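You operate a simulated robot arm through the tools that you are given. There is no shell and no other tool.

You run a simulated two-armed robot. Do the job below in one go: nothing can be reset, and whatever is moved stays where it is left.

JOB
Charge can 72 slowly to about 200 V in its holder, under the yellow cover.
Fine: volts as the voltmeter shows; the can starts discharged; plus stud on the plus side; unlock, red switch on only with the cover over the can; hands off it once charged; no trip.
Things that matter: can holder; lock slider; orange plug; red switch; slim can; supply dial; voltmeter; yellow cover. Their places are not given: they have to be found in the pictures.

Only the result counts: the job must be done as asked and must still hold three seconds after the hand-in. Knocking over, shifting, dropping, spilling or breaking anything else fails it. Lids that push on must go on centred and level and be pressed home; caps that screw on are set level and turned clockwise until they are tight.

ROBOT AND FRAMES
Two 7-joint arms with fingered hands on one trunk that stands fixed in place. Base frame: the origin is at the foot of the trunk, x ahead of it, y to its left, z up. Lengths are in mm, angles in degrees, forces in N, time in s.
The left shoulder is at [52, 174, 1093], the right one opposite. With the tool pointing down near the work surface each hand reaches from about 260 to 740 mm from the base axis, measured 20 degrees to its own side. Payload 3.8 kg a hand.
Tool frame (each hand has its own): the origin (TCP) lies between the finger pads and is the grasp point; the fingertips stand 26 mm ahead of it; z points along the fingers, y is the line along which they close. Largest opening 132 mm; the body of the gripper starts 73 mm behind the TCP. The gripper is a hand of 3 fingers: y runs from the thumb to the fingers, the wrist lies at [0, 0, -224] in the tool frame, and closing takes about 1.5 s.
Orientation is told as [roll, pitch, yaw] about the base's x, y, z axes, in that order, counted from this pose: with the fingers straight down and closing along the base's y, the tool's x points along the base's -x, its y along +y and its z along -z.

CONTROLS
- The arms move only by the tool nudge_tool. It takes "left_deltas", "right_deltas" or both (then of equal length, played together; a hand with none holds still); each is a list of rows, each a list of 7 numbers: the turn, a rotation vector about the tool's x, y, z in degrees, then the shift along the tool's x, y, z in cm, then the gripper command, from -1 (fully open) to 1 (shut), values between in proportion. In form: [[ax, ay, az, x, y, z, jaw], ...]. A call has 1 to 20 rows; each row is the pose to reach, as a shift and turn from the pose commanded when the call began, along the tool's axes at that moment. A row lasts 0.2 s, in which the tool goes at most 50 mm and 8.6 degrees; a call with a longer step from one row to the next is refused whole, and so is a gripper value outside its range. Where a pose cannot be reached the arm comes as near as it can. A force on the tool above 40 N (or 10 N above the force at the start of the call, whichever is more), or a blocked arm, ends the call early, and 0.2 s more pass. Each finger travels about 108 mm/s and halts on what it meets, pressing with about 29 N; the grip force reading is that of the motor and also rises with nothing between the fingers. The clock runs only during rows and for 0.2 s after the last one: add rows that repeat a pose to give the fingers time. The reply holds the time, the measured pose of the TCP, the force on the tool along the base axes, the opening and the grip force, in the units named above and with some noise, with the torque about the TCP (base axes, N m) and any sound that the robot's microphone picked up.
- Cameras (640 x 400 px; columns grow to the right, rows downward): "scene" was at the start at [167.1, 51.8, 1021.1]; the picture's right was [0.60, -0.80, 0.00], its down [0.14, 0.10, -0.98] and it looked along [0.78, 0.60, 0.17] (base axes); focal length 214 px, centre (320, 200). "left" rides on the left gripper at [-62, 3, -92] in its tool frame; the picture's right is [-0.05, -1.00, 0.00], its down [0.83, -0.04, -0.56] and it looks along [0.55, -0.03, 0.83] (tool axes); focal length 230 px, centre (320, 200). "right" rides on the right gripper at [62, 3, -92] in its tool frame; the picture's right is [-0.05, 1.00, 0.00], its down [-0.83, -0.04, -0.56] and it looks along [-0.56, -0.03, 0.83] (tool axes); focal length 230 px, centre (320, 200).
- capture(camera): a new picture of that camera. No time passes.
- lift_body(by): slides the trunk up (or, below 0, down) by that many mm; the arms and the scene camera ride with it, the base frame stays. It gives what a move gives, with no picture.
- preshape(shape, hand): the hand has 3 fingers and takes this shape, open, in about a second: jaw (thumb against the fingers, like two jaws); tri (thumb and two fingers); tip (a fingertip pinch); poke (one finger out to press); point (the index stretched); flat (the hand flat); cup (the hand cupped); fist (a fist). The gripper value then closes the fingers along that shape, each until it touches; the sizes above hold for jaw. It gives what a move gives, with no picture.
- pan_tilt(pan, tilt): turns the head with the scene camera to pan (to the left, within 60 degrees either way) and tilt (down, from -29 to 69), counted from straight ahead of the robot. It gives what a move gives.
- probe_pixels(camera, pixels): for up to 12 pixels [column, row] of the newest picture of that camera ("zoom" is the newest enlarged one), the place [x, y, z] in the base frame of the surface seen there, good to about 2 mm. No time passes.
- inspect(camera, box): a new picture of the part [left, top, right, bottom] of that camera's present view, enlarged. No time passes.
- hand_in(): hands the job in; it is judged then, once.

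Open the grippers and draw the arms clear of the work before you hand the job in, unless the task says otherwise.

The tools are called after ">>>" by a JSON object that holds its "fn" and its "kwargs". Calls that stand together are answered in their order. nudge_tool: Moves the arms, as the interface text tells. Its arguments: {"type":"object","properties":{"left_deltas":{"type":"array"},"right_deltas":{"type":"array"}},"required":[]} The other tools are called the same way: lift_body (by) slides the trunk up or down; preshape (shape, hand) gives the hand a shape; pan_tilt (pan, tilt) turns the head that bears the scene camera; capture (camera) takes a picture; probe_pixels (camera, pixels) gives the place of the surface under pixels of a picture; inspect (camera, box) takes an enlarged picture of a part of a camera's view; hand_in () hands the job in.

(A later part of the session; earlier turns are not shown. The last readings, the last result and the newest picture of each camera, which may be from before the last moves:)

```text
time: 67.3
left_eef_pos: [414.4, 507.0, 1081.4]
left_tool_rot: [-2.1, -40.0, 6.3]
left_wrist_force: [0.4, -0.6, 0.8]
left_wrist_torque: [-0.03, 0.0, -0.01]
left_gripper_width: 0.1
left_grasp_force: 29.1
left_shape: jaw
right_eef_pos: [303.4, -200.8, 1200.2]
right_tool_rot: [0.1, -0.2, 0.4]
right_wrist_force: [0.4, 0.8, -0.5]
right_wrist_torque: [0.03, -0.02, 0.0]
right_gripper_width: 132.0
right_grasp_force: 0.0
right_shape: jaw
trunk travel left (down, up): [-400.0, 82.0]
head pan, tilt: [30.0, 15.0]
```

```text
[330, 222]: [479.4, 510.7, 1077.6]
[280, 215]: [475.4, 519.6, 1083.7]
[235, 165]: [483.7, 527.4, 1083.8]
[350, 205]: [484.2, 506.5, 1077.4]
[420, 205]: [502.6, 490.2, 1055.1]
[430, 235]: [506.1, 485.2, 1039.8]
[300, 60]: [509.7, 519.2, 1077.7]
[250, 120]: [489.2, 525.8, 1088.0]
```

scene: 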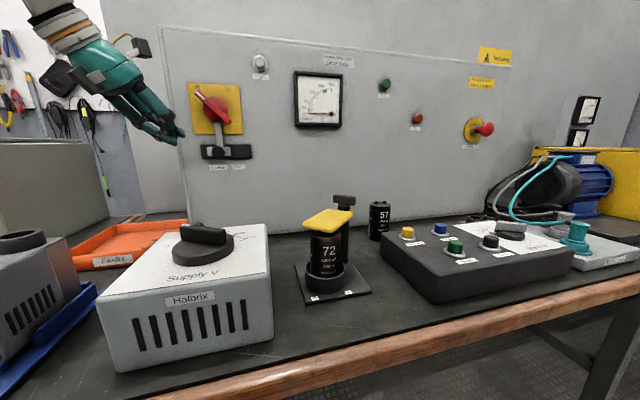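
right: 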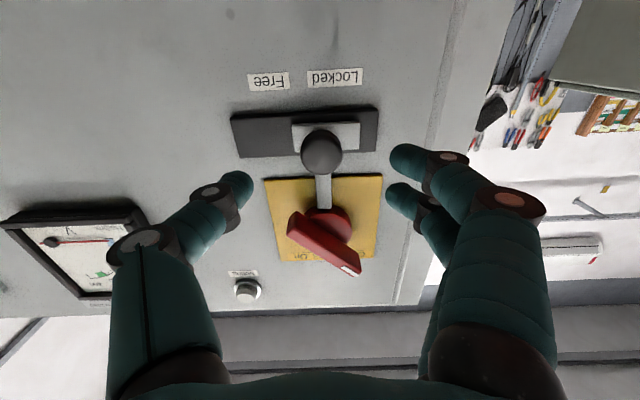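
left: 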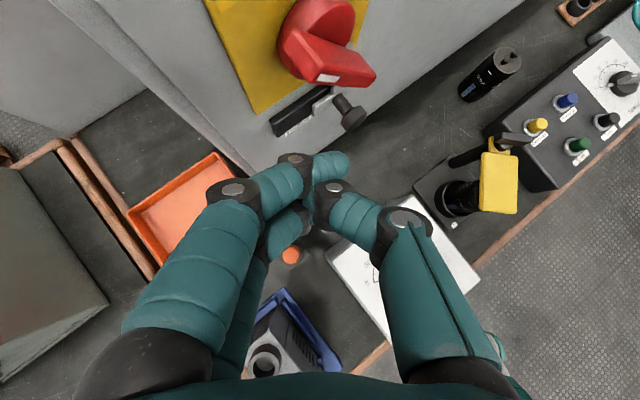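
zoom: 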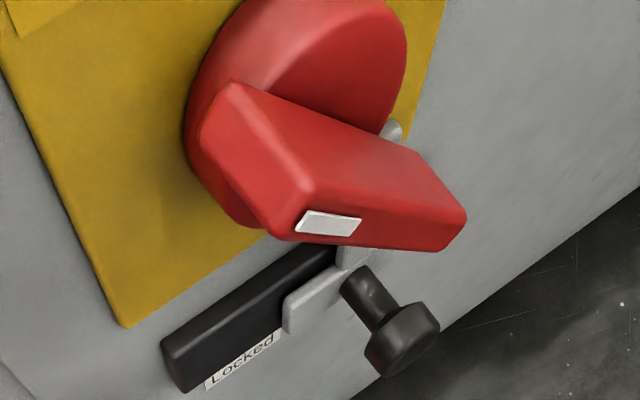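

Handle tip is at s≈−31, z≈1084, bar depth 28–48 mm out. I'll push its lower-left side up and to the right along an arc. First I go to the pre-contact point (TCP s≈−55, z≈1067, 47 mm out).

>>> {"fn": "nudge_tool", "kwargs": {"left_deltas": [[0, 0, 0, -0.66, 0.58, 1.0, 1], [0, 0, 0, -1.32, 1.15, 2.01, 1], [0, 0, 0, -1.97, 1.73, 3.02, 1], [0, 0, 0, -2.63, 2.3, 4.02, 1]]}}

>>> {"fn": "inspect", "kwargs": {"camera": "scene", "box": [150, 50, 270, 150]}}

>>> {"fn": "inspect", "kwargs": {"camera": "left", "box": [220, 0, 440, 240]}}

```text
time: 68.3
left_eef_pos: [458.4, 533.2, 1065.3]
left_tool_rot: [-2.0, -40.1, 6.2]
left_wrist_force: [0.6, -0.5, 0.1]
left_wrist_torque: [0.03, 0.02, -0.02]
left_gripper_width: 0.0
left_grasp_force: 29.2
left_shape: jaw
right_eef_pos: [304.3, -200.7, 1200.1]
right_tool_rot: [0.1, -0.3, 0.2]
right_wrist_force: [-0.1, 0.3, 0.4]
right_wrist_torque: [-0.01, 0.01, -0.05]
right_gripper_width: 132.0
right_grasp_force: 0.0
right_shape: jaw
trunk travel left (down, up): [-400.0, 82.0]
head pan, tilt: [30.0, 15.0]
```

```text
4.00 times, centred on (210, 100) of scene
```

zoom: 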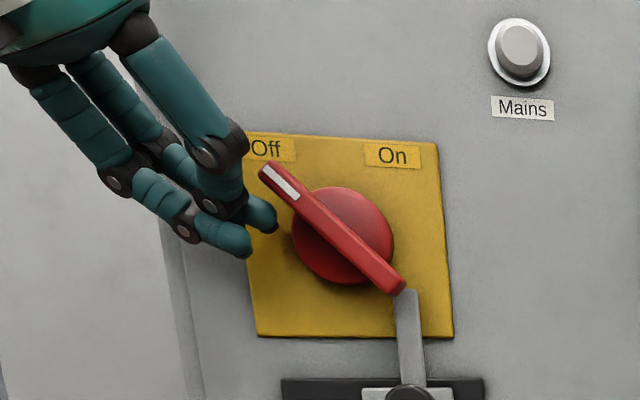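

```text
1.67 times, centred on (330, 120) of left
```

zoom: 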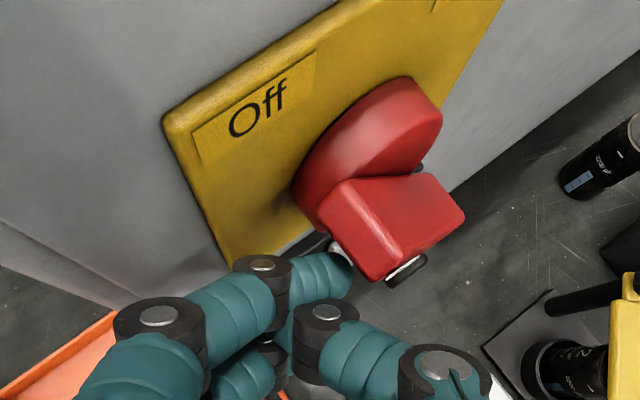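

The fingertip is just below-left of the handle bar. I push along the arc up to about the halfway (vertical) position.

>>> {"fn": "nudge_tool", "kwargs": {"left_deltas": [[0, 0, 0, -0.4, -0.28, -0.13, 1], [0, 0, 0, -0.8, -0.55, -0.26, 1], [0, 0, 0, -1.25, -0.76, -0.53, 1], [0, 0, 0, -1.7, -0.98, -0.81, 1], [0, 0, 0, -2.15, -1.28, -0.97, 1], [0, 0, 0, -2.6, -1.58, -1.13, 1], [0, 0, 0, -3.04, -1.97, -1.17, 1], [0, 0, 0, -3.47, -2.35, -1.2, 1]]}}

>>> {"fn": "inspect", "kwargs": {"camera": "scene", "box": [150, 50, 270, 150]}}

```text
time: 70.1
left_eef_pos: [479.6, 511.6, 1097.3]
left_tool_rot: [-2.0, -40.2, 6.3]
left_wrist_force: [-0.4, 1.0, 0.1]
left_wrist_torque: [0.0, -0.01, 0.01]
left_gripper_width: 0.0
left_grasp_force: 29.2
left_shape: jaw
right_eef_pos: [303.6, -200.3, 1199.9]
right_tool_rot: [0.1, -0.2, 0.3]
right_wrist_force: [-0.1, -0.2, 1.0]
right_wrist_torque: [-0.05, 0.01, 0.0]
right_gripper_width: 132.0
right_grasp_force: 0.1
right_shape: jaw
trunk travel left (down, up): [-400.0, 82.0]
head pan, tilt: [30.0, 15.0]
```

```text
4.00 times, centred on (210, 100) of scene
```

zoom: 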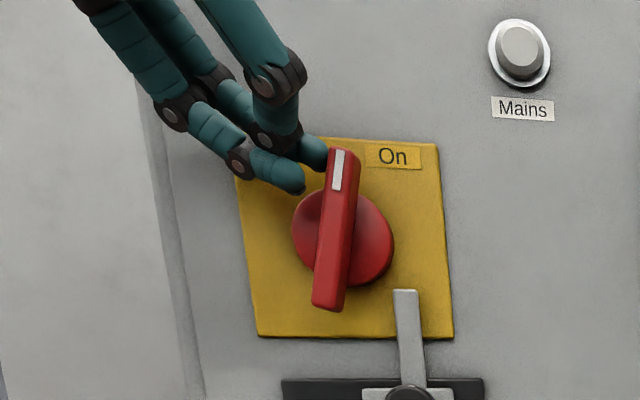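

The handle turned to vertical with negligible force. I continue the arc toward On.

>>> {"fn": "nudge_tool", "kwargs": {"left_deltas": [[0, 0, 0, -0.37, -0.43, 0.1, 1], [0, 0, 0, -0.74, -0.86, 0.19, 1], [0, 0, 0, -1.02, -1.3, 0.41, 1], [0, 0, 0, -1.3, -1.75, 0.63, 1], [0, 0, 0, -1.49, -2.18, 0.95, 1], [0, 0, 0, -1.67, -2.62, 1.27, 1]]}}

>>> {"fn": "inspect", "kwargs": {"camera": "scene", "box": [150, 50, 270, 150]}}

```text
time: 71.5
left_eef_pos: [498.6, 492.8, 1102.5]
left_tool_rot: [-1.7, -40.2, 6.4]
left_wrist_force: [-20.4, 16.7, 14.6]
left_wrist_torque: [0.28, 0.36, -0.06]
left_gripper_width: 0.0
left_grasp_force: 29.2
left_shape: jaw
right_eef_pos: [299.5, -198.9, 1201.2]
right_tool_rot: [0.0, -0.5, 0.4]
right_wrist_force: [-0.4, 0.1, 0.1]
right_wrist_torque: [0.02, -0.01, -0.02]
right_gripper_width: 131.7
right_grasp_force: 0.0
right_shape: jaw
trunk travel left (down, up): [-400.0, 82.0]
head pan, tilt: [30.0, 15.0]
```

```text
4.00 times, centred on (210, 100) of scene
```

zoom: 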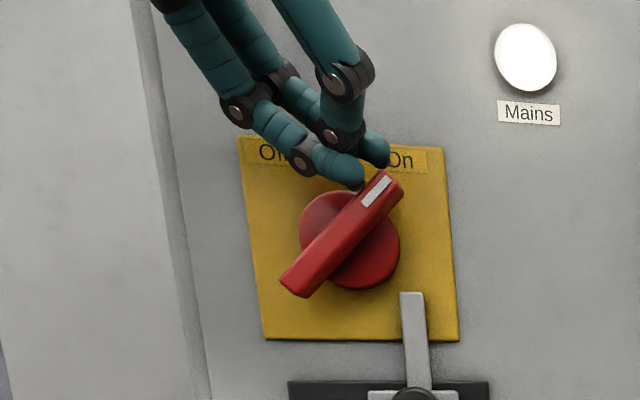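

The Mains lamp is lit: the switch is On. I back the fingers off left, then out from the panel.

>>> {"fn": "nudge_tool", "kwargs": {"left_deltas": [[0, 0, 0, 0.19, 0.63, -0.55, 1], [0, 0, 0, 1.2, -0.2, -2.2, 1], [0, 0, 0, 2.2, -1.2, -3.8, 1], [0, 0, 0, 3.26, -2.19, -5.35, 1], [0, 0, 0, 3.8, -3.5, -7.5, 1]]}}

>>> {"fn": "capture", "kwargs": {"camera": "scene"}}

>>> {"fn": "inspect", "kwargs": {"camera": "scene", "box": [170, 50, 360, 180]}}

```text
time: 72.7
left_eef_pos: [426.9, 448.4, 1133.9]
left_tool_rot: [-2.0, -40.0, 6.3]
left_wrist_force: [-0.3, -0.4, -0.2]
left_wrist_torque: [0.0, 0.04, -0.02]
left_gripper_width: 0.2
left_grasp_force: 28.8
left_shape: jaw
right_eef_pos: [302.7, -200.7, 1199.0]
right_tool_rot: [0.2, -0.1, 0.3]
right_wrist_force: [-0.1, -0.4, -0.1]
right_wrist_torque: [0.06, 0.04, 0.04]
right_gripper_width: 132.3
right_grasp_force: 0.0
right_shape: jaw
trunk travel left (down, up): [-400.0, 82.0]
head pan, tilt: [30.0, 15.0]
```

```text
taken
```

scene: 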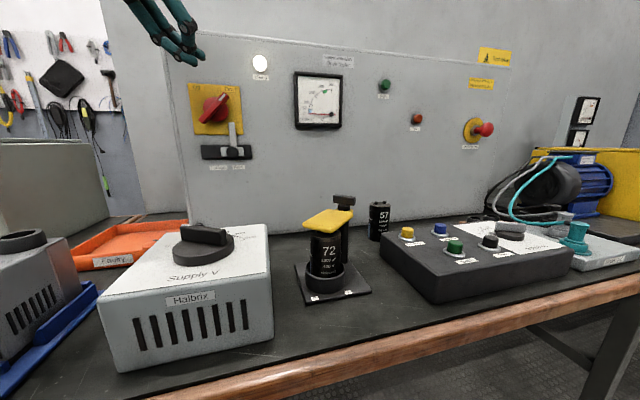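

```text
3.08 times, centred on (265, 115) of scene
```

zoom: 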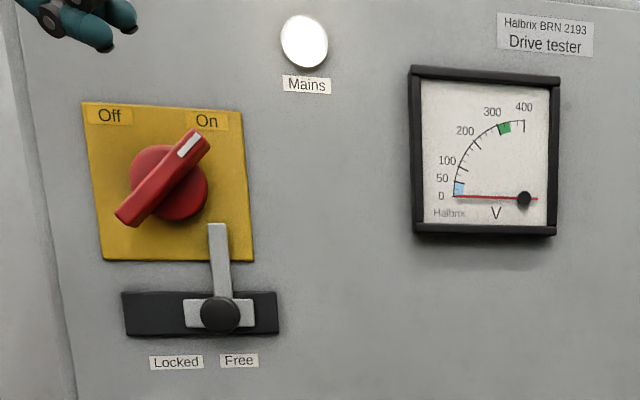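

Switch On, Mains lit, meter at 0 V, no trip. Next the supply dial: I untilt the left hand and move it toward the supply box.

>>> {"fn": "nudge_tool", "kwargs": {"left_deltas": [[0, 6.7, 0, 1.3, -1.2, -0.2, 0.5], [0, 13.3, 0, 2.6, -2.4, -0.4, 0], [0, 20, 0, 3.9, -3.65, -0.67, -0.3], [0, 26.7, 0, 5.2, -4.9, -0.9, -0.4], [0, 33.3, 0, 6.5, -6.1, -1.1, -0.4], [0, 40, 0, 7.8, -7.3, -1.33, -0.4]]}}

>>> {"fn": "capture", "kwargs": {"camera": "left"}}

```text
time: 74.1
left_eef_pos: [366.5, 369.0, 1096.1]
left_tool_rot: [-1.5, -0.1, 5.0]
left_wrist_force: [-0.5, 0.0, 0.5]
left_wrist_torque: [-0.03, 0.01, 0.0]
left_gripper_width: 92.0
left_grasp_force: 0.1
left_shape: jaw
right_eef_pos: [302.8, -200.5, 1199.4]
right_tool_rot: [0.2, -0.1, 0.1]
right_wrist_force: [-0.5, 0.1, -0.7]
right_wrist_torque: [0.01, 0.02, -0.01]
right_gripper_width: 131.8
right_grasp_force: 0.1
right_shape: jaw
trunk travel left (down, up): [-400.0, 82.0]
head pan, tilt: [30.0, 15.0]
```

```text
taken
```

left: 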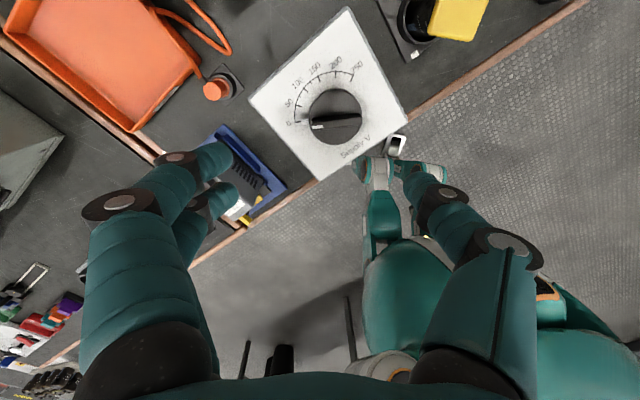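

The dial is well visible from above at (335,117). I zoom and probe the bar and scale.

>>> {"fn": "inspect", "kwargs": {"camera": "left", "box": [265, 40, 405, 180]}}

>>> {"fn": "probe_pixels", "kwargs": {"camera": "zoom", "pixels": [[215, 240], [410, 220], [315, 225], [320, 130], [320, 310], [210, 215], [235, 238], [130, 235], [420, 100], [395, 115], [330, 85], [240, 125]]}}

```text
2.86 times, centred on (335, 110) of left
```

zoom: 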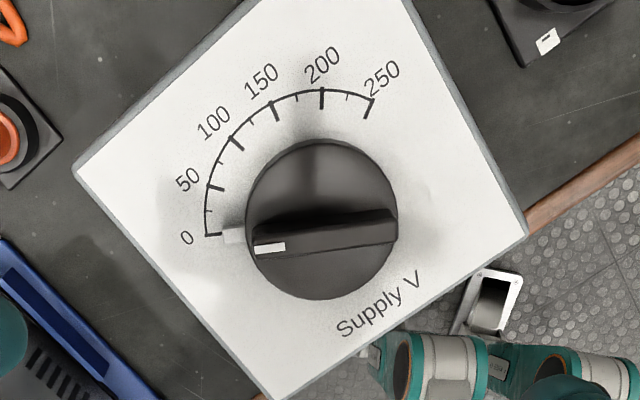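

```text
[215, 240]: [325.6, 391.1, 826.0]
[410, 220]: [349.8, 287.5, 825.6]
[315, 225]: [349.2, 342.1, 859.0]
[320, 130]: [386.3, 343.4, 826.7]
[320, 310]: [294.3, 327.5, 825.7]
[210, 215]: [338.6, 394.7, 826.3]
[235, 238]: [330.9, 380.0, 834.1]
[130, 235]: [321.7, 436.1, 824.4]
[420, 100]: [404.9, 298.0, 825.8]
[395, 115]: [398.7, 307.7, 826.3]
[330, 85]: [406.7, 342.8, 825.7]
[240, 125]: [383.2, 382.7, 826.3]
```

I probe the scale marks and the bar ends for exact angles.

>>> {"fn": "probe_pixels", "kwargs": {"camera": "zoom", "pixels": [[213, 234], [216, 187], [237, 143], [274, 112], [322, 98], [368, 110], [262, 245], [390, 225], [390, 238], [262, 236], [325, 228], [335, 175]]}}

```text
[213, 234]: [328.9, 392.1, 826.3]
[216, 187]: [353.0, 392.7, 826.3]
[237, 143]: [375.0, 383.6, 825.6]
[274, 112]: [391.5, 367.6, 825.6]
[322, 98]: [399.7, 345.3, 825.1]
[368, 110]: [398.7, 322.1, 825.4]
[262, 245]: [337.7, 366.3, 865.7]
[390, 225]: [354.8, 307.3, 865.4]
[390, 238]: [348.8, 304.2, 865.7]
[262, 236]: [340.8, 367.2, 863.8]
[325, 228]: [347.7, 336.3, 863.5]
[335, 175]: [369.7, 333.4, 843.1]
```

The scale: 0 at 103°, 50 V per ~23.4° clockwise; bar top 865, disc 843, centre ≈(343,336). I move the left hand above it with yaw −77 and test the yaw range in free air.

>>> {"fn": "nudge_tool", "kwargs": {"left_deltas": [[0, 0, 8.2, 0.26, -0.31, 1.2, -0.4], [0, 0, 16.4, 0.53, -0.62, 2.4, -0.3], [0, 0, 24.6, 0.79, -0.92, 3.6, -0.2], [0, 0, 32.8, 1.05, -1.23, 4.8, -0.1], [0, 0, 41, 1.32, -1.54, 6.0, 0], [0, 0, 49.2, 1.58, -1.85, 7.2, 0.1], [0, 0, 57.4, 1.84, -2.16, 8.4, 0.2], [0, 0, 65.6, 2.1, -2.46, 9.6, 0.24], [0, 0, 73.8, 2.37, -2.77, 10.8, 0.24], [0, 0, 82, 2.63, -3.08, 12.0, 0.24]]}}

>>> {"fn": "capture", "kwargs": {"camera": "left"}}

>>> {"fn": "capture", "kwargs": {"camera": "scene"}}

```text
time: 76.3
left_eef_pos: [345.4, 332.0, 975.8]
left_tool_rot: [-0.1, -1.6, -77.3]
left_wrist_force: [-1.2, 0.2, 0.2]
left_wrist_torque: [0.0, -0.01, -0.05]
left_gripper_width: 50.7
left_grasp_force: 0.1
left_shape: jaw
right_eef_pos: [303.3, -200.9, 1199.8]
right_tool_rot: [0.1, -0.2, 0.3]
right_wrist_force: [-0.4, 0.7, 0.5]
right_wrist_torque: [0.02, -0.04, -0.02]
right_gripper_width: 132.1
right_grasp_force: 0.1
right_shape: jaw
trunk travel left (down, up): [-400.0, 82.0]
head pan, tilt: [30.0, 15.0]
```

```text
taken
```

left: 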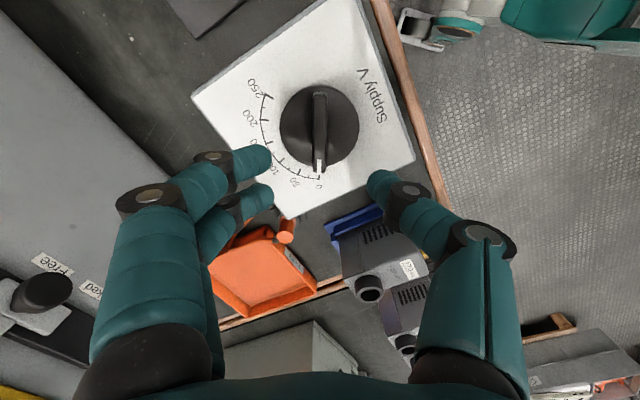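

```text
taken
```

scene: 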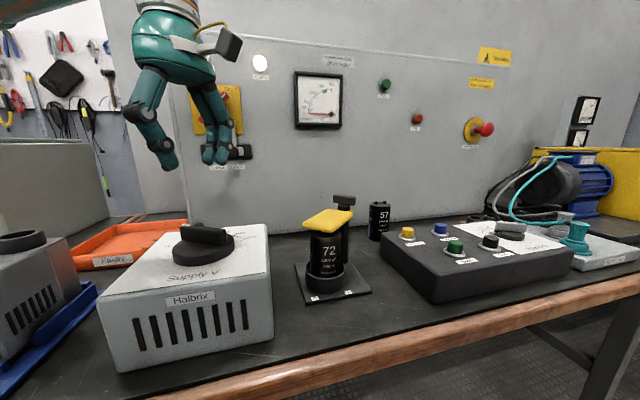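

Voltmeter stays visible. I test the yaw range here in the air by turning clockwise 94° (to about −171).

>>> {"fn": "nudge_tool", "kwargs": {"left_deltas": [[0, 0, 8, 0, 0, 0, 0.24], [0, 0, 16, 0, 0, 0, 0.24], [0, 0, 24, 0, 0, 0, 0.24], [0, 0, 32, 0, 0, 0, 0.24], [0, 0, 40, 0, 0, 0, 0.24], [0, 0, 48, 0, 0, 0, 0.24], [0, 0, 56, 0, 0, 0, 0.24], [0, 0, 64, 0, 0, 0, 0.24], [0, 0, 72, 0, 0, 0, 0.24], [0, 0, 80, 0, 0, 0, 0.24], [0, 0, 88, 0, 0, 0, 0.24], [0, 0, 94, 0, 0, 0, 0.24]]}}

```text
time: 78.9
left_eef_pos: [288.6, 242.5, 1002.8]
left_tool_rot: [1.3, -0.1, -170.7]
left_wrist_force: [-0.4, -0.4, 0.8]
left_wrist_torque: [0.0, -0.03, 0.0]
left_gripper_width: 50.6
left_grasp_force: 0.1
left_shape: jaw
left hand out of reach, approached as far as the arm can: row 9, 10, 11, 12
right_eef_pos: [302.5, -201.0, 1199.9]
right_tool_rot: [0.1, -0.2, 0.3]
right_wrist_force: [0.5, 0.7, -1.8]
right_wrist_torque: [0.03, 0.0, -0.01]
right_gripper_width: 132.1
right_grasp_force: 0.0
right_shape: jaw
trunk travel left (down, up): [-400.0, 82.0]
head pan, tilt: [30.0, 15.0]
```

The left wrist reaches to about yaw −141 (64° of turn) before its limit. I return above the dial with yaw −77.

>>> {"fn": "nudge_tool", "kwargs": {"left_deltas": [[0, 0, -7.8, 0.57, -0.7, 0.23, 0.24], [0, 0, -15.6, 1.15, -1.39, 0.47, 0.24], [0, 0, -23.4, 1.72, -2.09, 0.7, 0.24], [0, 0, -31.2, 2.29, -2.78, 0.93, 0.24], [0, 0, -39, 2.87, -3.48, 1.17, 0.24], [0, 0, -46.8, 3.44, -4.18, 1.4, 0.24], [0, 0, -54.6, 4.01, -4.87, 1.63, 0.24], [0, 0, -62.4, 4.59, -5.57, 1.87, 0.24], [0, 0, -70.2, 5.16, -6.26, 2.1, 0.24], [0, 0, -78, 5.73, -6.96, 2.33, 0.24], [0, 0, -85.8, 6.3, -7.65, 2.57, 0.24], [0, 0, -93.7, 6.88, -8.35, 2.8, 0.24]]}}

>>> {"fn": "capture", "kwargs": {"camera": "left"}}

```text
time: 81.5
left_eef_pos: [342.7, 332.8, 970.2]
left_tool_rot: [-0.1, -1.5, -77.2]
left_wrist_force: [0.9, 0.6, -0.1]
left_wrist_torque: [0.02, -0.02, 0.01]
left_gripper_width: 50.7
left_grasp_force: 0.1
left_shape: jaw
right_eef_pos: [303.7, -200.9, 1199.1]
right_tool_rot: [0.2, -0.2, 0.3]
right_wrist_force: [0.2, -0.2, -0.6]
right_wrist_torque: [-0.01, 0.0, 0.03]
right_gripper_width: 132.6
right_grasp_force: 0.1
right_shape: jaw
trunk travel left (down, up): [-400.0, 82.0]
head pan, tilt: [30.0, 15.0]
```

```text
taken
```

left: 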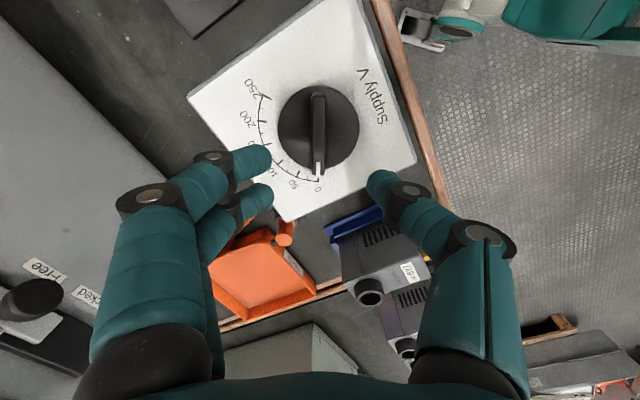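

Back above the dial, which is unchanged. I descend 88 mm, straddling the bar, then check before the last bit.

>>> {"fn": "nudge_tool", "kwargs": {"left_deltas": [[0.3, 0.07, 0, 0.08, 0, 2.0, 0.24], [0.6, 0.14, 0, 0.16, -0.03, 4.0, 0.24], [0.9, 0.2, 0, 0.24, -0.05, 6.0, 0.24], [1.2, 0.27, 0, 0.32, -0.08, 7.6, 0.24], [1.46, 0.33, 0, 0.35, -0.1, 8.8, 0.24]]}}

>>> {"fn": "capture", "kwargs": {"camera": "left"}}

>>> {"fn": "inspect", "kwargs": {"camera": "scene", "box": [140, 150, 290, 290]}}

```text
time: 82.7
left_eef_pos: [340.3, 331.5, 881.5]
left_tool_rot: [-1.6, -1.1, -77.3]
left_wrist_force: [0.4, 1.0, 0.3]
left_wrist_torque: [0.0, 0.0, 0.02]
left_gripper_width: 50.4
left_grasp_force: 0.0
left_shape: jaw
right_eef_pos: [302.9, -200.5, 1199.3]
right_tool_rot: [0.1, -0.2, 0.1]
right_wrist_force: [0.3, -0.5, -0.1]
right_wrist_torque: [0.0, 0.02, -0.02]
right_gripper_width: 131.9
right_grasp_force: 0.1
right_shape: jaw
trunk travel left (down, up): [-400.0, 82.0]
head pan, tilt: [30.0, 15.0]
```

```text
taken
```

left: 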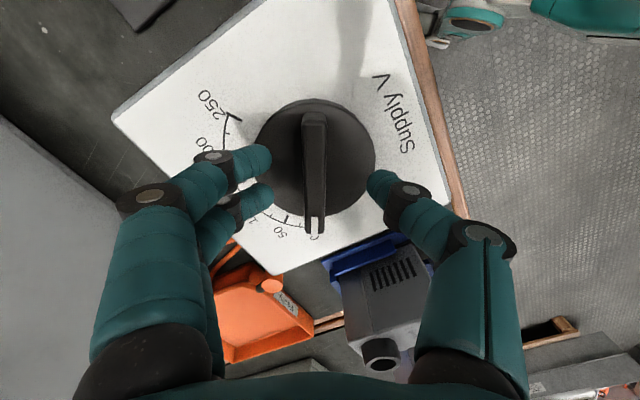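

```text
2.86 times, centred on (215, 220) of scene
```

zoom: 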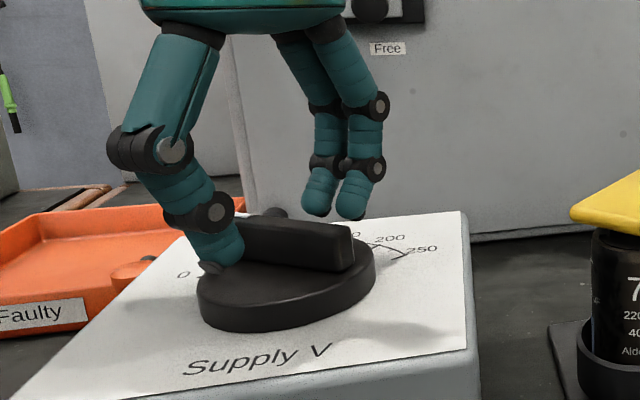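

The fingers straddle the bar. I make the final centring shift and descend to z≈872.

>>> {"fn": "nudge_tool", "kwargs": {"left_deltas": [[0, 0, 0, 0.2, 0.2, 0.5, 0.24], [0, 0, 0, 0.38, 0.38, 0.95, 0.24]]}}

>>> {"fn": "probe_pixels", "kwargs": {"camera": "left", "pixels": [[255, 160], [255, 195], [380, 185], [315, 150]]}}

>>> {"fn": "capture", "kwargs": {"camera": "left"}}

```text
time: 83.3
left_eef_pos: [343.5, 335.5, 873.0]
left_tool_rot: [-1.6, -1.3, -77.3]
left_wrist_force: [-0.4, -0.9, 0.0]
left_wrist_torque: [0.04, 0.03, -0.02]
left_gripper_width: 50.6
left_grasp_force: 0.2
left_shape: jaw
right_eef_pos: [303.1, -200.8, 1200.2]
right_tool_rot: [0.0, -0.2, 0.1]
right_wrist_force: [-0.5, -0.4, -0.2]
right_wrist_torque: [0.01, 0.02, -0.01]
right_gripper_width: 131.8
right_grasp_force: 0.2
right_shape: jaw
trunk travel left (down, up): [-400.0, 82.0]
head pan, tilt: [30.0, 15.0]
```

```text
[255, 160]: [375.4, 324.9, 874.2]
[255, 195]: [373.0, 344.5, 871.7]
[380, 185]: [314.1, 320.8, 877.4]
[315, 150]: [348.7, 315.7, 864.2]
```

```text
taken
```

left: 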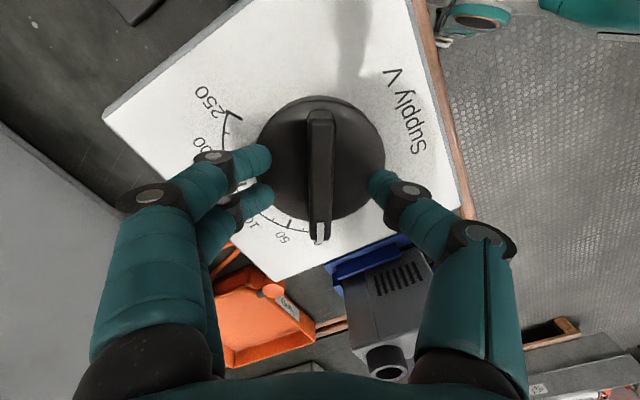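

Bar is centred between the fingers. I close the jaw on the bar.

>>> {"fn": "nudge_tool", "kwargs": {"left_deltas": [[0, 0, 0, 0, 0, 0, 0.4], [0, 0, 0, 0, 0, 0, 0.6], [0, 0, 0, 0, 0, 0, 0.75], [0, 0, 0, 0, 0, 0, 0.85], [0, 0, 0, 0, 0, 0, 1], [0, 0, 0, 0, 0, 0, 1]]}}

>>> {"fn": "capture", "kwargs": {"camera": "left"}}

>>> {"fn": "inspect", "kwargs": {"camera": "scene", "box": [280, 50, 360, 150]}}

```text
time: 84.7
left_eef_pos: [342.9, 335.9, 872.8]
left_tool_rot: [-1.6, -1.2, -77.3]
left_wrist_force: [-0.1, 0.2, -2.5]
left_wrist_torque: [0.02, -0.02, 0.01]
left_gripper_width: 7.7
left_grasp_force: 28.8
left_shape: jaw
right_eef_pos: [303.3, -201.7, 1200.9]
right_tool_rot: [0.1, -0.2, 0.2]
right_wrist_force: [1.3, -0.2, -0.5]
right_wrist_torque: [0.0, 0.0, 0.0]
right_gripper_width: 131.7
right_grasp_force: 0.1
right_shape: jaw
trunk travel left (down, up): [-400.0, 82.0]
head pan, tilt: [30.0, 15.0]
```

```text
taken
```

left: 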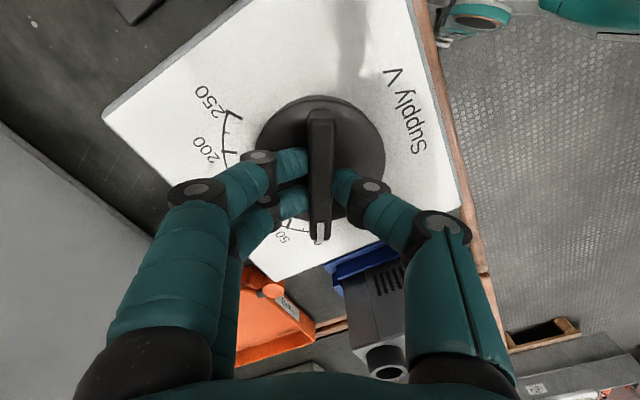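

```text
4.00 times, centred on (320, 100) of scene
```

zoom: 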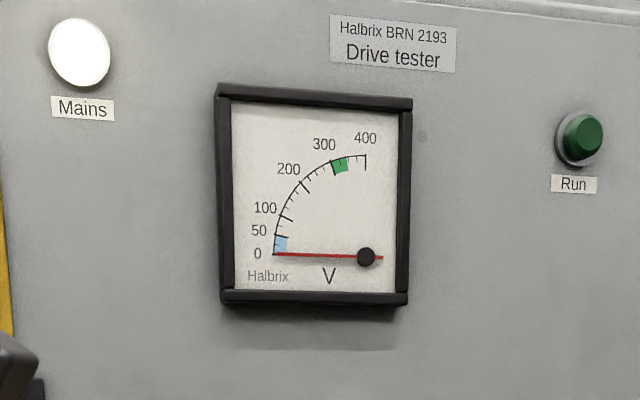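

The bar is gripped. I turn clockwise 8° slowly (2° per row) and watch the voltmeter.

>>> {"fn": "nudge_tool", "kwargs": {"left_deltas": [[0, 0, 2, 0, 0, 0, 1], [0, 0, 4, 0, 0, 0, 1], [0, 0, 6, 0, 0, 0, 1], [0, 0, 8, 0, 0, 0, 1], [0, 0, 8, 0, 0, 0, 1], [0, 0, 8, 0, 0, 0, 1]]}}

>>> {"fn": "inspect", "kwargs": {"camera": "scene", "box": [280, 50, 440, 150]}}

>>> {"fn": "capture", "kwargs": {"camera": "left"}}

```text
time: 86.1
left_eef_pos: [343.2, 335.5, 873.2]
left_tool_rot: [-1.5, -1.4, -85.3]
left_wrist_force: [-1.8, 2.5, -3.9]
left_wrist_torque: [0.07, 0.03, 0.04]
left_gripper_width: 7.5
left_grasp_force: 29.2
left_shape: jaw
right_eef_pos: [302.7, -200.5, 1199.6]
right_tool_rot: [0.1, -0.3, 0.3]
right_wrist_force: [0.7, 0.4, 0.5]
right_wrist_torque: [0.01, 0.01, -0.02]
right_gripper_width: 131.6
right_grasp_force: 0.1
right_shape: jaw
trunk travel left (down, up): [-400.0, 82.0]
head pan, tilt: [30.0, 15.0]
```

```text
4.00 times, centred on (360, 100) of scene
```

zoom: 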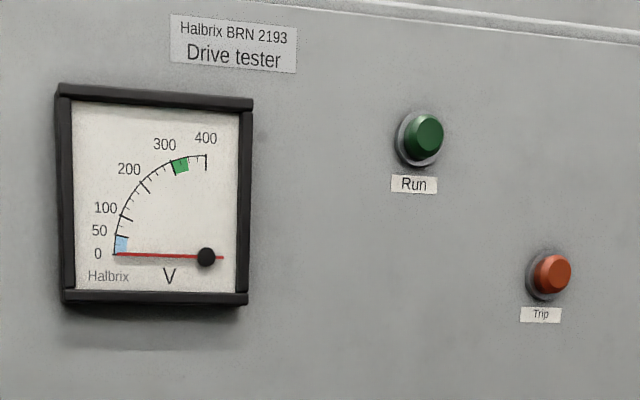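

```text
taken
```

left: 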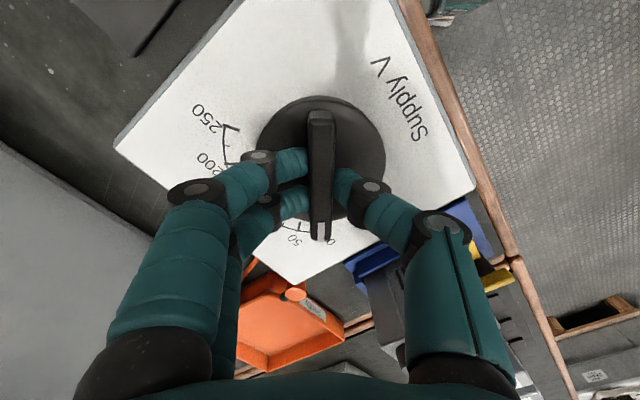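

The pointer moved to about 17 V on the dial; meter still near 0. I hold for 2 s and re-read.

>>> {"fn": "nudge_tool", "kwargs": {"left_deltas": [[0, 0, 0, 0, 0, 0, 1], [0, 0, 0, 0, 0, 0, 1], [0, 0, 0, 0, 0, 0, 1], [0, 0, 0, 0, 0, 0, 1], [0, 0, 0, 0, 0, 0, 1], [0, 0, 0, 0, 0, 0, 1], [0, 0, 0, 0, 0, 0, 1], [0, 0, 0, 0, 0, 0, 1], [0, 0, 0, 0, 0, 0, 1], [0, 0, 0, 0, 0, 0, 1]]}}

>>> {"fn": "inspect", "kwargs": {"camera": "scene", "box": [290, 60, 350, 140]}}

```text
time: 88.3
left_eef_pos: [344.0, 335.9, 872.8]
left_tool_rot: [-1.5, -1.4, -85.3]
left_wrist_force: [-2.4, 1.2, -4.0]
left_wrist_torque: [0.05, 0.01, 0.01]
left_gripper_width: 7.3
left_grasp_force: 28.8
left_shape: jaw
right_eef_pos: [304.0, -200.3, 1199.7]
right_tool_rot: [0.1, -0.2, 0.3]
right_wrist_force: [0.2, 0.2, -0.6]
right_wrist_torque: [0.02, 0.0, -0.02]
right_gripper_width: 131.9
right_grasp_force: 0.1
right_shape: jaw
trunk travel left (down, up): [-400.0, 82.0]
head pan, tilt: [30.0, 15.0]
```

```text
5.00 times, centred on (320, 100) of scene
```

zoom: 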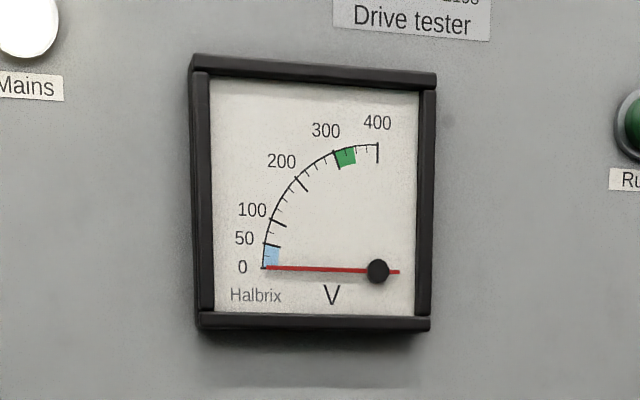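

No visible movement yet. I raise the dial slowly by another 8° (to about 34 V) and wait a little to see whether the meter reacts.

>>> {"fn": "nudge_tool", "kwargs": {"left_deltas": [[0, 0, 1, 0, 0, 0, 1], [0, 0, 2, 0, 0, 0, 1], [0, 0, 3, 0, 0, 0, 1], [0, 0, 4, 0, 0, 0, 1], [0, 0, 5, 0, 0, 0, 1], [0, 0, 6, 0, 0, 0, 1], [0, 0, 7, 0, 0, 0, 1], [0, 0, 8, 0, 0, 0, 1], [0, 0, 8, 0, 0, 0, 1], [0, 0, 8, 0, 0, 0, 1], [0, 0, 8, 0, 0, 0, 1], [0, 0, 8, 0, 0, 0, 1], [0, 0, 8, 0, 0, 0, 1], [0, 0, 8, 0, 0, 0, 1], [0, 0, 8, 0, 0, 0, 1], [0, 0, 8, 0, 0, 0, 1]]}}

>>> {"fn": "inspect", "kwargs": {"camera": "scene", "box": [290, 60, 350, 140]}}

```text
time: 91.7
left_eef_pos: [343.5, 336.1, 872.2]
left_tool_rot: [-1.3, -1.6, -93.3]
left_wrist_force: [-3.8, -2.7, -10.1]
left_wrist_torque: [-0.01, 0.02, -0.01]
left_gripper_width: 7.4
left_grasp_force: 29.0
left_shape: jaw
right_eef_pos: [303.9, -200.8, 1198.8]
right_tool_rot: [0.1, -0.2, 0.3]
right_wrist_force: [0.8, -0.3, 0.2]
right_wrist_torque: [0.02, -0.01, -0.02]
right_gripper_width: 132.0
right_grasp_force: 0.1
right_shape: jaw
trunk travel left (down, up): [-400.0, 82.0]
head pan, tilt: [30.0, 15.0]
```

```text
5.00 times, centred on (320, 100) of scene
```

zoom: 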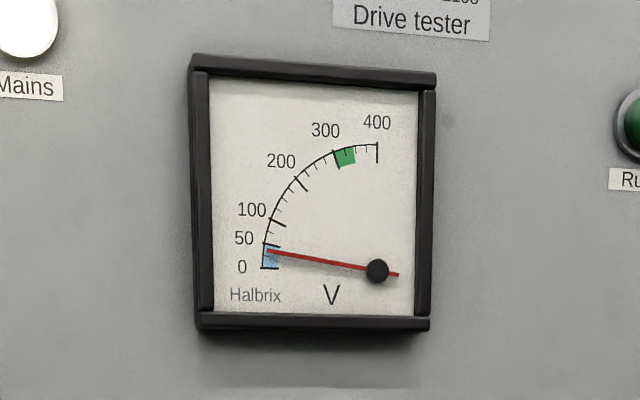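

The meter now responds (~35 V), so the circuit works. I hold and see where it settles for this dial setting.

>>> {"fn": "nudge_tool", "kwargs": {"left_deltas": [[0, 0, 0, 0, 0, 0, 1], [0, 0, 0, 0, 0, 0, 1], [0, 0, 0, 0, 0, 0, 1], [0, 0, 0, 0, 0, 0, 1], [0, 0, 0, 0, 0, 0, 1], [0, 0, 0, 0, 0, 0, 1], [0, 0, 0, 0, 0, 0, 1], [0, 0, 0, 0, 0, 0, 1], [0, 0, 0, 0, 0, 0, 1], [0, 0, 0, 0, 0, 0, 1]]}}

>>> {"fn": "inspect", "kwargs": {"camera": "scene", "box": [290, 60, 350, 140]}}

>>> {"fn": "capture", "kwargs": {"camera": "left"}}

```text
time: 93.9
left_eef_pos: [343.8, 336.1, 872.8]
left_tool_rot: [-1.2, -1.5, -93.3]
left_wrist_force: [-3.7, -2.5, -11.2]
left_wrist_torque: [-0.03, 0.05, 0.02]
left_gripper_width: 7.6
left_grasp_force: 29.0
left_shape: jaw
right_eef_pos: [303.5, -202.2, 1200.3]
right_tool_rot: [0.1, -0.1, 0.1]
right_wrist_force: [-0.1, 0.3, 0.4]
right_wrist_torque: [-0.04, 0.01, -0.01]
right_gripper_width: 132.0
right_grasp_force: 0.1
right_shape: jaw
trunk travel left (down, up): [-400.0, 82.0]
head pan, tilt: [30.0, 15.0]
```

```text
5.00 times, centred on (320, 100) of scene
```

zoom: 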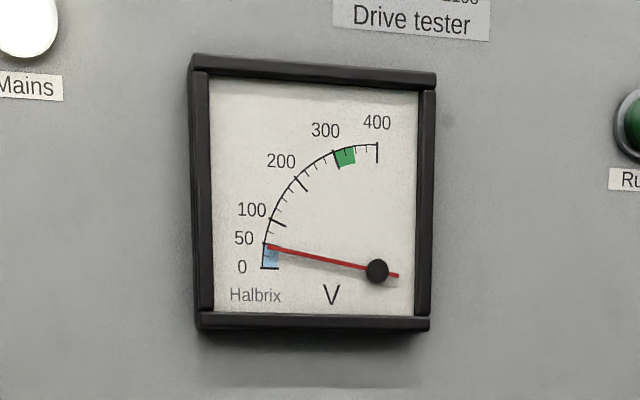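

```text
taken
```

left: 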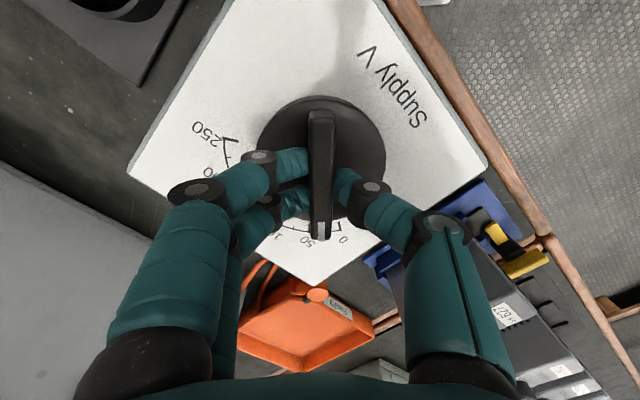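

The meter climbs toward ~48 V (≈1.41 × dial 34 V) with a few seconds' time constant, so 200 V needs about 141 V on the dial. I continue slowly: 8° per call with holds, keeping the gap small.

>>> {"fn": "nudge_tool", "kwargs": {"left_deltas": [[0, 0, 1, 0, 0, 0.05, 1], [0, 0, 2, 0, 0, 0.1, 1], [0, 0, 3, 0, 0, 0.15, 1], [0, 0, 4, 0, 0, 0.15, 1], [0, 0, 4, 0, 0, 0.15, 1], [0, 0, 4, 0, 0, 0.15, 1], [0, 0, 4, 0, 0, 0.15, 1], [0, 0, 4, 0, 0, 0.15, 1], [0, 0, 4, 0, 0, 0.15, 1], [0, 0, 4, 0, 0, 0.15, 1], [0, 0, 5, 0, 0, 0.15, 1], [0, 0, 6, 0, 0, 0.15, 1], [0, 0, 7, 0, 0, 0.15, 1], [0, 0, 8, 0, 0, 0.15, 1], [0, 0, 8, 0, 0, 0.15, 1], [0, 0, 8, 0, 0, 0.15, 1], [0, 0, 8, 0, 0, 0.15, 1], [0, 0, 8, 0, 0, 0.15, 1], [0, 0, 8, 0, 0, 0.15, 1], [0, 0, 8, 0, 0, 0.15, 1]]}}

>>> {"fn": "inspect", "kwargs": {"camera": "scene", "box": [290, 60, 350, 140]}}

>>> {"fn": "inspect", "kwargs": {"camera": "scene", "box": [370, 70, 440, 140]}}

```text
time: 98.1
left_eef_pos: [344.5, 335.5, 870.9]
left_tool_rot: [-0.9, -1.6, -101.3]
left_wrist_force: [0.8, 5.2, 15.5]
left_wrist_torque: [0.1, -0.03, 0.04]
left_gripper_width: 8.0
left_grasp_force: 29.3
left_shape: jaw
right_eef_pos: [302.8, -199.8, 1200.0]
right_tool_rot: [0.2, -0.2, 0.2]
right_wrist_force: [-0.3, -0.2, 0.9]
right_wrist_torque: [-0.03, 0.01, 0.0]
right_gripper_width: 132.0
right_grasp_force: 0.0
right_shape: jaw
trunk travel left (down, up): [-400.0, 82.0]
head pan, tilt: [30.0, 15.0]
```

```text
5.00 times, centred on (320, 100) of scene
```

zoom: 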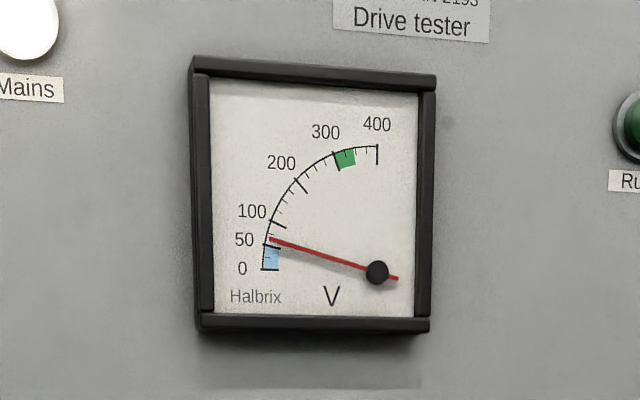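

```text
5.71 times, centred on (405, 105) of scene
```

zoom: 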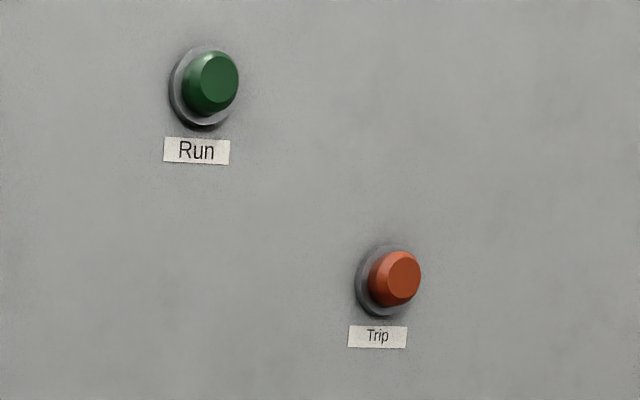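

Meter ~65 V, no trip. The hand presses down 15 N, so I raise 0.8 mm while continuing another 8° slowly.

>>> {"fn": "nudge_tool", "kwargs": {"left_deltas": [[0, 0, 0, 0, 0, -0.05, 1], [0, 0, 0, 0, 0, -0.08, 1], [0, 0, 1, 0, 0, -0.08, 1], [0, 0, 2, 0, 0, -0.08, 1], [0, 0, 3, 0, 0, -0.08, 1], [0, 0, 4, 0, 0, -0.08, 1], [0, 0, 4, 0, 0, -0.08, 1], [0, 0, 4, 0, 0, -0.08, 1], [0, 0, 4, 0, 0, -0.08, 1], [0, 0, 4, 0, 0, -0.08, 1], [0, 0, 5, 0, 0, -0.08, 1], [0, 0, 6, 0, 0, -0.08, 1], [0, 0, 7, 0, 0, -0.08, 1], [0, 0, 8, 0, 0, -0.08, 1], [0, 0, 8, 0, 0, -0.08, 1], [0, 0, 8, 0, 0, -0.08, 1], [0, 0, 8, 0, 0, -0.08, 1], [0, 0, 8, 0, 0, -0.08, 1], [0, 0, 8, 0, 0, -0.08, 1], [0, 0, 8, 0, 0, -0.08, 1]]}}

>>> {"fn": "inspect", "kwargs": {"camera": "scene", "box": [290, 60, 350, 140]}}

>>> {"fn": "capture", "kwargs": {"camera": "left"}}

```text
time: 102.3
left_eef_pos: [343.2, 336.7, 872.4]
left_tool_rot: [-0.8, -1.8, -109.4]
left_wrist_force: [-0.5, 3.8, 5.3]
left_wrist_torque: [0.09, 0.01, 0.02]
left_gripper_width: 7.7
left_grasp_force: 29.1
left_shape: jaw
right_eef_pos: [303.8, -200.0, 1198.8]
right_tool_rot: [0.0, -0.2, 0.3]
right_wrist_force: [0.3, -0.1, -0.2]
right_wrist_torque: [0.01, 0.01, -0.02]
right_gripper_width: 131.7
right_grasp_force: 0.1
right_shape: jaw
trunk travel left (down, up): [-400.0, 82.0]
head pan, tilt: [30.0, 15.0]
```

```text
5.00 times, centred on (320, 100) of scene
```

zoom: 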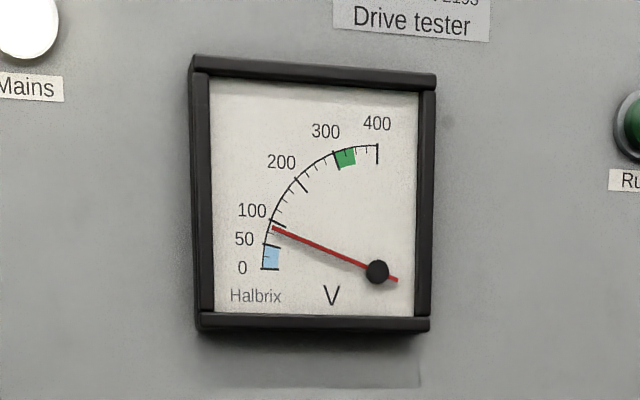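

```text
taken
```

left: 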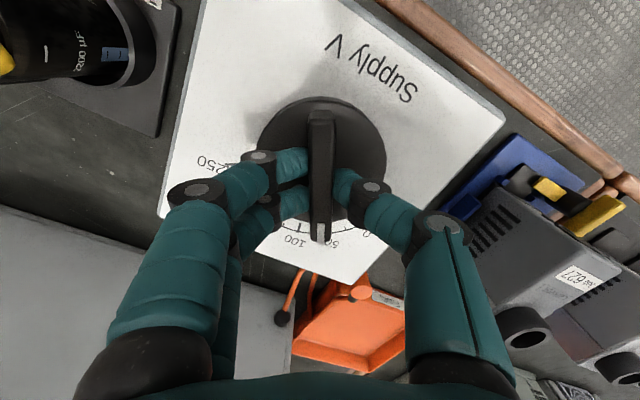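

Meter ~88 V with the dial near 68 V. I continue another 8° at the same slow pace.

>>> {"fn": "nudge_tool", "kwargs": {"left_deltas": [[0, 0, 1, 0, 0, 0, 1], [0, 0, 2, 0, 0, 0, 1], [0, 0, 3, 0, 0, 0, 1], [0, 0, 4, 0, 0, 0, 1], [0, 0, 4, 0, 0, 0, 1], [0, 0, 4, 0, 0, 0, 1], [0, 0, 4, 0, 0, 0, 1], [0, 0, 4, 0, 0, 0, 1], [0, 0, 4, 0, 0, 0, 1], [0, 0, 4, 0, 0, 0, 1], [0, 0, 5, 0, 0, 0, 1], [0, 0, 6, 0, 0, 0, 1], [0, 0, 7, 0, 0, 0, 1], [0, 0, 8, 0, 0, 0, 1], [0, 0, 8, 0, 0, 0, 1], [0, 0, 8, 0, 0, 0, 1], [0, 0, 8, 0, 0, 0, 1], [0, 0, 8, 0, 0, 0, 1], [0, 0, 8, 0, 0, 0, 1], [0, 0, 8, 0, 0, 0, 1]]}}

>>> {"fn": "inspect", "kwargs": {"camera": "scene", "box": [290, 60, 350, 140]}}

```text
time: 106.5
left_eef_pos: [342.4, 336.1, 872.4]
left_tool_rot: [-0.4, -1.9, -117.3]
left_wrist_force: [-0.5, 0.0, 2.0]
left_wrist_torque: [0.0, 0.04, 0.04]
left_gripper_width: 8.0
left_grasp_force: 28.6
left_shape: jaw
right_eef_pos: [302.5, -200.5, 1199.7]
right_tool_rot: [0.2, -0.2, 0.3]
right_wrist_force: [-1.3, 0.2, -0.9]
right_wrist_torque: [0.03, -0.03, -0.02]
right_gripper_width: 131.9
right_grasp_force: 0.1
right_shape: jaw
trunk travel left (down, up): [-400.0, 82.0]
head pan, tilt: [30.0, 15.0]
```

```text
5.00 times, centred on (320, 100) of scene
```

zoom: 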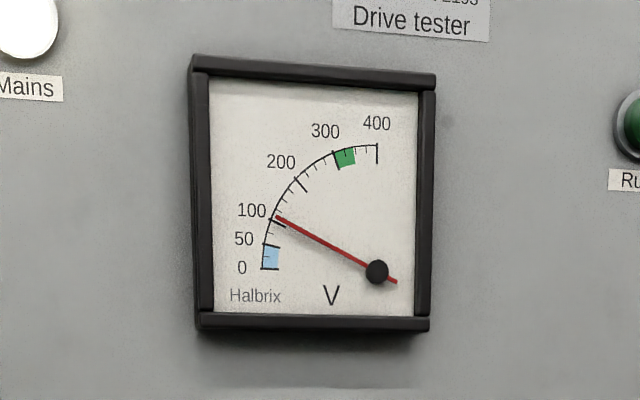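

Meter ~112 V. I continue another 8°.

>>> {"fn": "nudge_tool", "kwargs": {"left_deltas": [[0, 0, 1, 0, 0, 0, 1], [0, 0, 2, 0, 0, 0, 1], [0, 0, 3, 0, 0, 0, 1], [0, 0, 4, 0, 0, 0, 1], [0, 0, 4, 0, 0, 0, 1], [0, 0, 4, 0, 0, 0, 1], [0, 0, 4, 0, 0, 0, 1], [0, 0, 4, 0, 0, 0, 1], [0, 0, 4, 0, 0, 0, 1], [0, 0, 4, 0, 0, 0, 1], [0, 0, 5, 0, 0, 0, 1], [0, 0, 6, 0, 0, 0, 1], [0, 0, 7, 0, 0, 0, 1], [0, 0, 8, 0, 0, 0, 1], [0, 0, 8, 0, 0, 0, 1], [0, 0, 8, 0, 0, 0, 1], [0, 0, 8, 0, 0, 0, 1], [0, 0, 8, 0, 0, 0, 1], [0, 0, 8, 0, 0, 0, 1], [0, 0, 8, 0, 0, 0, 1]]}}

>>> {"fn": "inspect", "kwargs": {"camera": "scene", "box": [290, 60, 350, 140]}}

>>> {"fn": "capture", "kwargs": {"camera": "scene"}}

```text
time: 110.7
left_eef_pos: [343.7, 335.9, 872.5]
left_tool_rot: [-0.1, -2.0, -125.3]
left_wrist_force: [0.7, -0.2, 1.1]
left_wrist_torque: [0.03, -0.03, 0.04]
left_gripper_width: 7.8
left_grasp_force: 29.2
left_shape: jaw
right_eef_pos: [303.8, -202.2, 1199.8]
right_tool_rot: [0.1, -0.3, 0.3]
right_wrist_force: [-0.6, -0.2, 0.6]
right_wrist_torque: [0.0, 0.0, -0.02]
right_gripper_width: 131.9
right_grasp_force: 0.2
right_shape: jaw
trunk travel left (down, up): [-400.0, 82.0]
head pan, tilt: [30.0, 15.0]
```

```text
5.00 times, centred on (320, 100) of scene
```

zoom: 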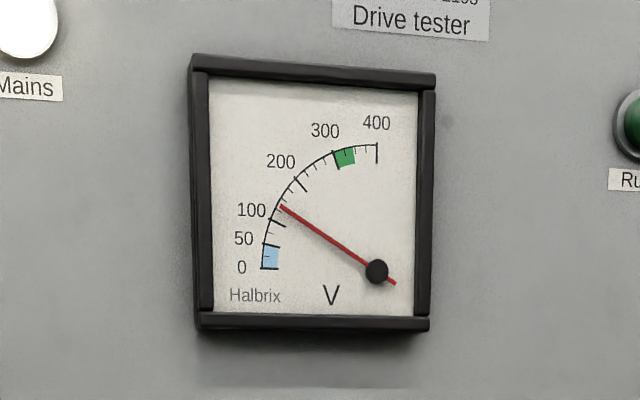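

```text
taken
```

scene: 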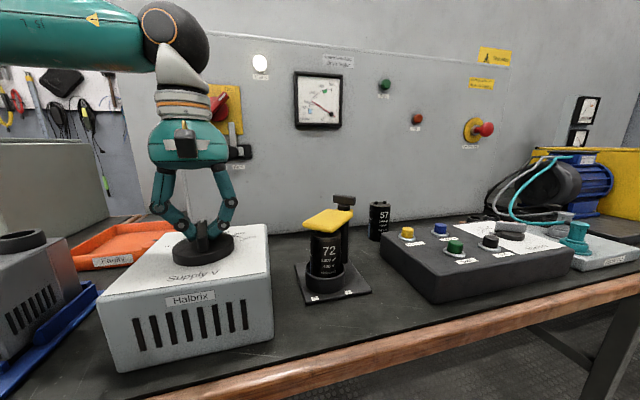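

Meter ~135 V. Another 8° (to yaw −133), still inside the tested range.

>>> {"fn": "nudge_tool", "kwargs": {"left_deltas": [[0, 0, 1, 0, 0, 0, 1], [0, 0, 2, 0, 0, 0, 1], [0, 0, 3, 0, 0, 0, 1], [0, 0, 4, 0, 0, 0, 1], [0, 0, 4, 0, 0, 0, 1], [0, 0, 4, 0, 0, 0, 1], [0, 0, 4, 0, 0, 0, 1], [0, 0, 4, 0, 0, 0, 1], [0, 0, 4, 0, 0, 0, 1], [0, 0, 4, 0, 0, 0, 1], [0, 0, 5, 0, 0, 0, 1], [0, 0, 6, 0, 0, 0, 1], [0, 0, 7, 0, 0, 0, 1], [0, 0, 8, 0, 0, 0, 1], [0, 0, 8, 0, 0, 0, 1], [0, 0, 8, 0, 0, 0, 1], [0, 0, 8, 0, 0, 0, 1], [0, 0, 8, 0, 0, 0, 1], [0, 0, 8, 0, 0, 0, 1], [0, 0, 8, 0, 0, 0, 1]]}}

>>> {"fn": "inspect", "kwargs": {"camera": "scene", "box": [290, 60, 350, 140]}}

>>> {"fn": "capture", "kwargs": {"camera": "left"}}

```text
time: 114.9
left_eef_pos: [343.2, 336.4, 872.0]
left_tool_rot: [0.2, -1.9, -133.3]
left_wrist_force: [-4.3, 1.4, -1.1]
left_wrist_torque: [0.05, 0.06, 0.03]
left_gripper_width: 7.6
left_grasp_force: 29.0
left_shape: jaw
right_eef_pos: [303.4, -200.9, 1200.2]
right_tool_rot: [0.1, -0.2, 0.3]
right_wrist_force: [-0.3, 0.0, 0.1]
right_wrist_torque: [-0.01, -0.02, 0.03]
right_gripper_width: 132.2
right_grasp_force: 0.1
right_shape: jaw
trunk travel left (down, up): [-400.0, 82.0]
head pan, tilt: [30.0, 15.0]
```

```text
5.00 times, centred on (320, 100) of scene
```

zoom: 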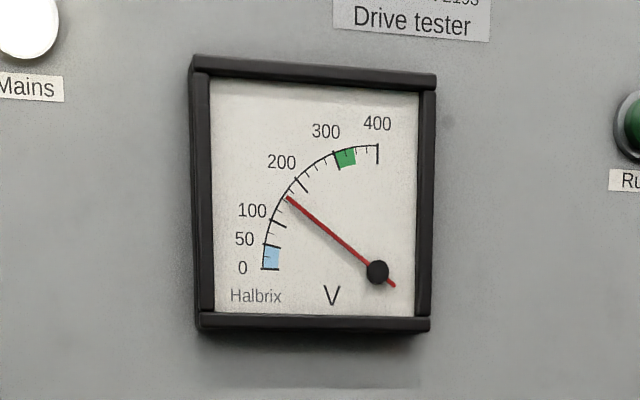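

```text
taken
```

left: 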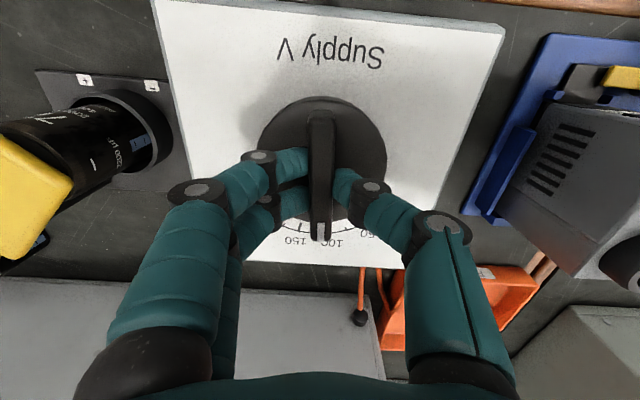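

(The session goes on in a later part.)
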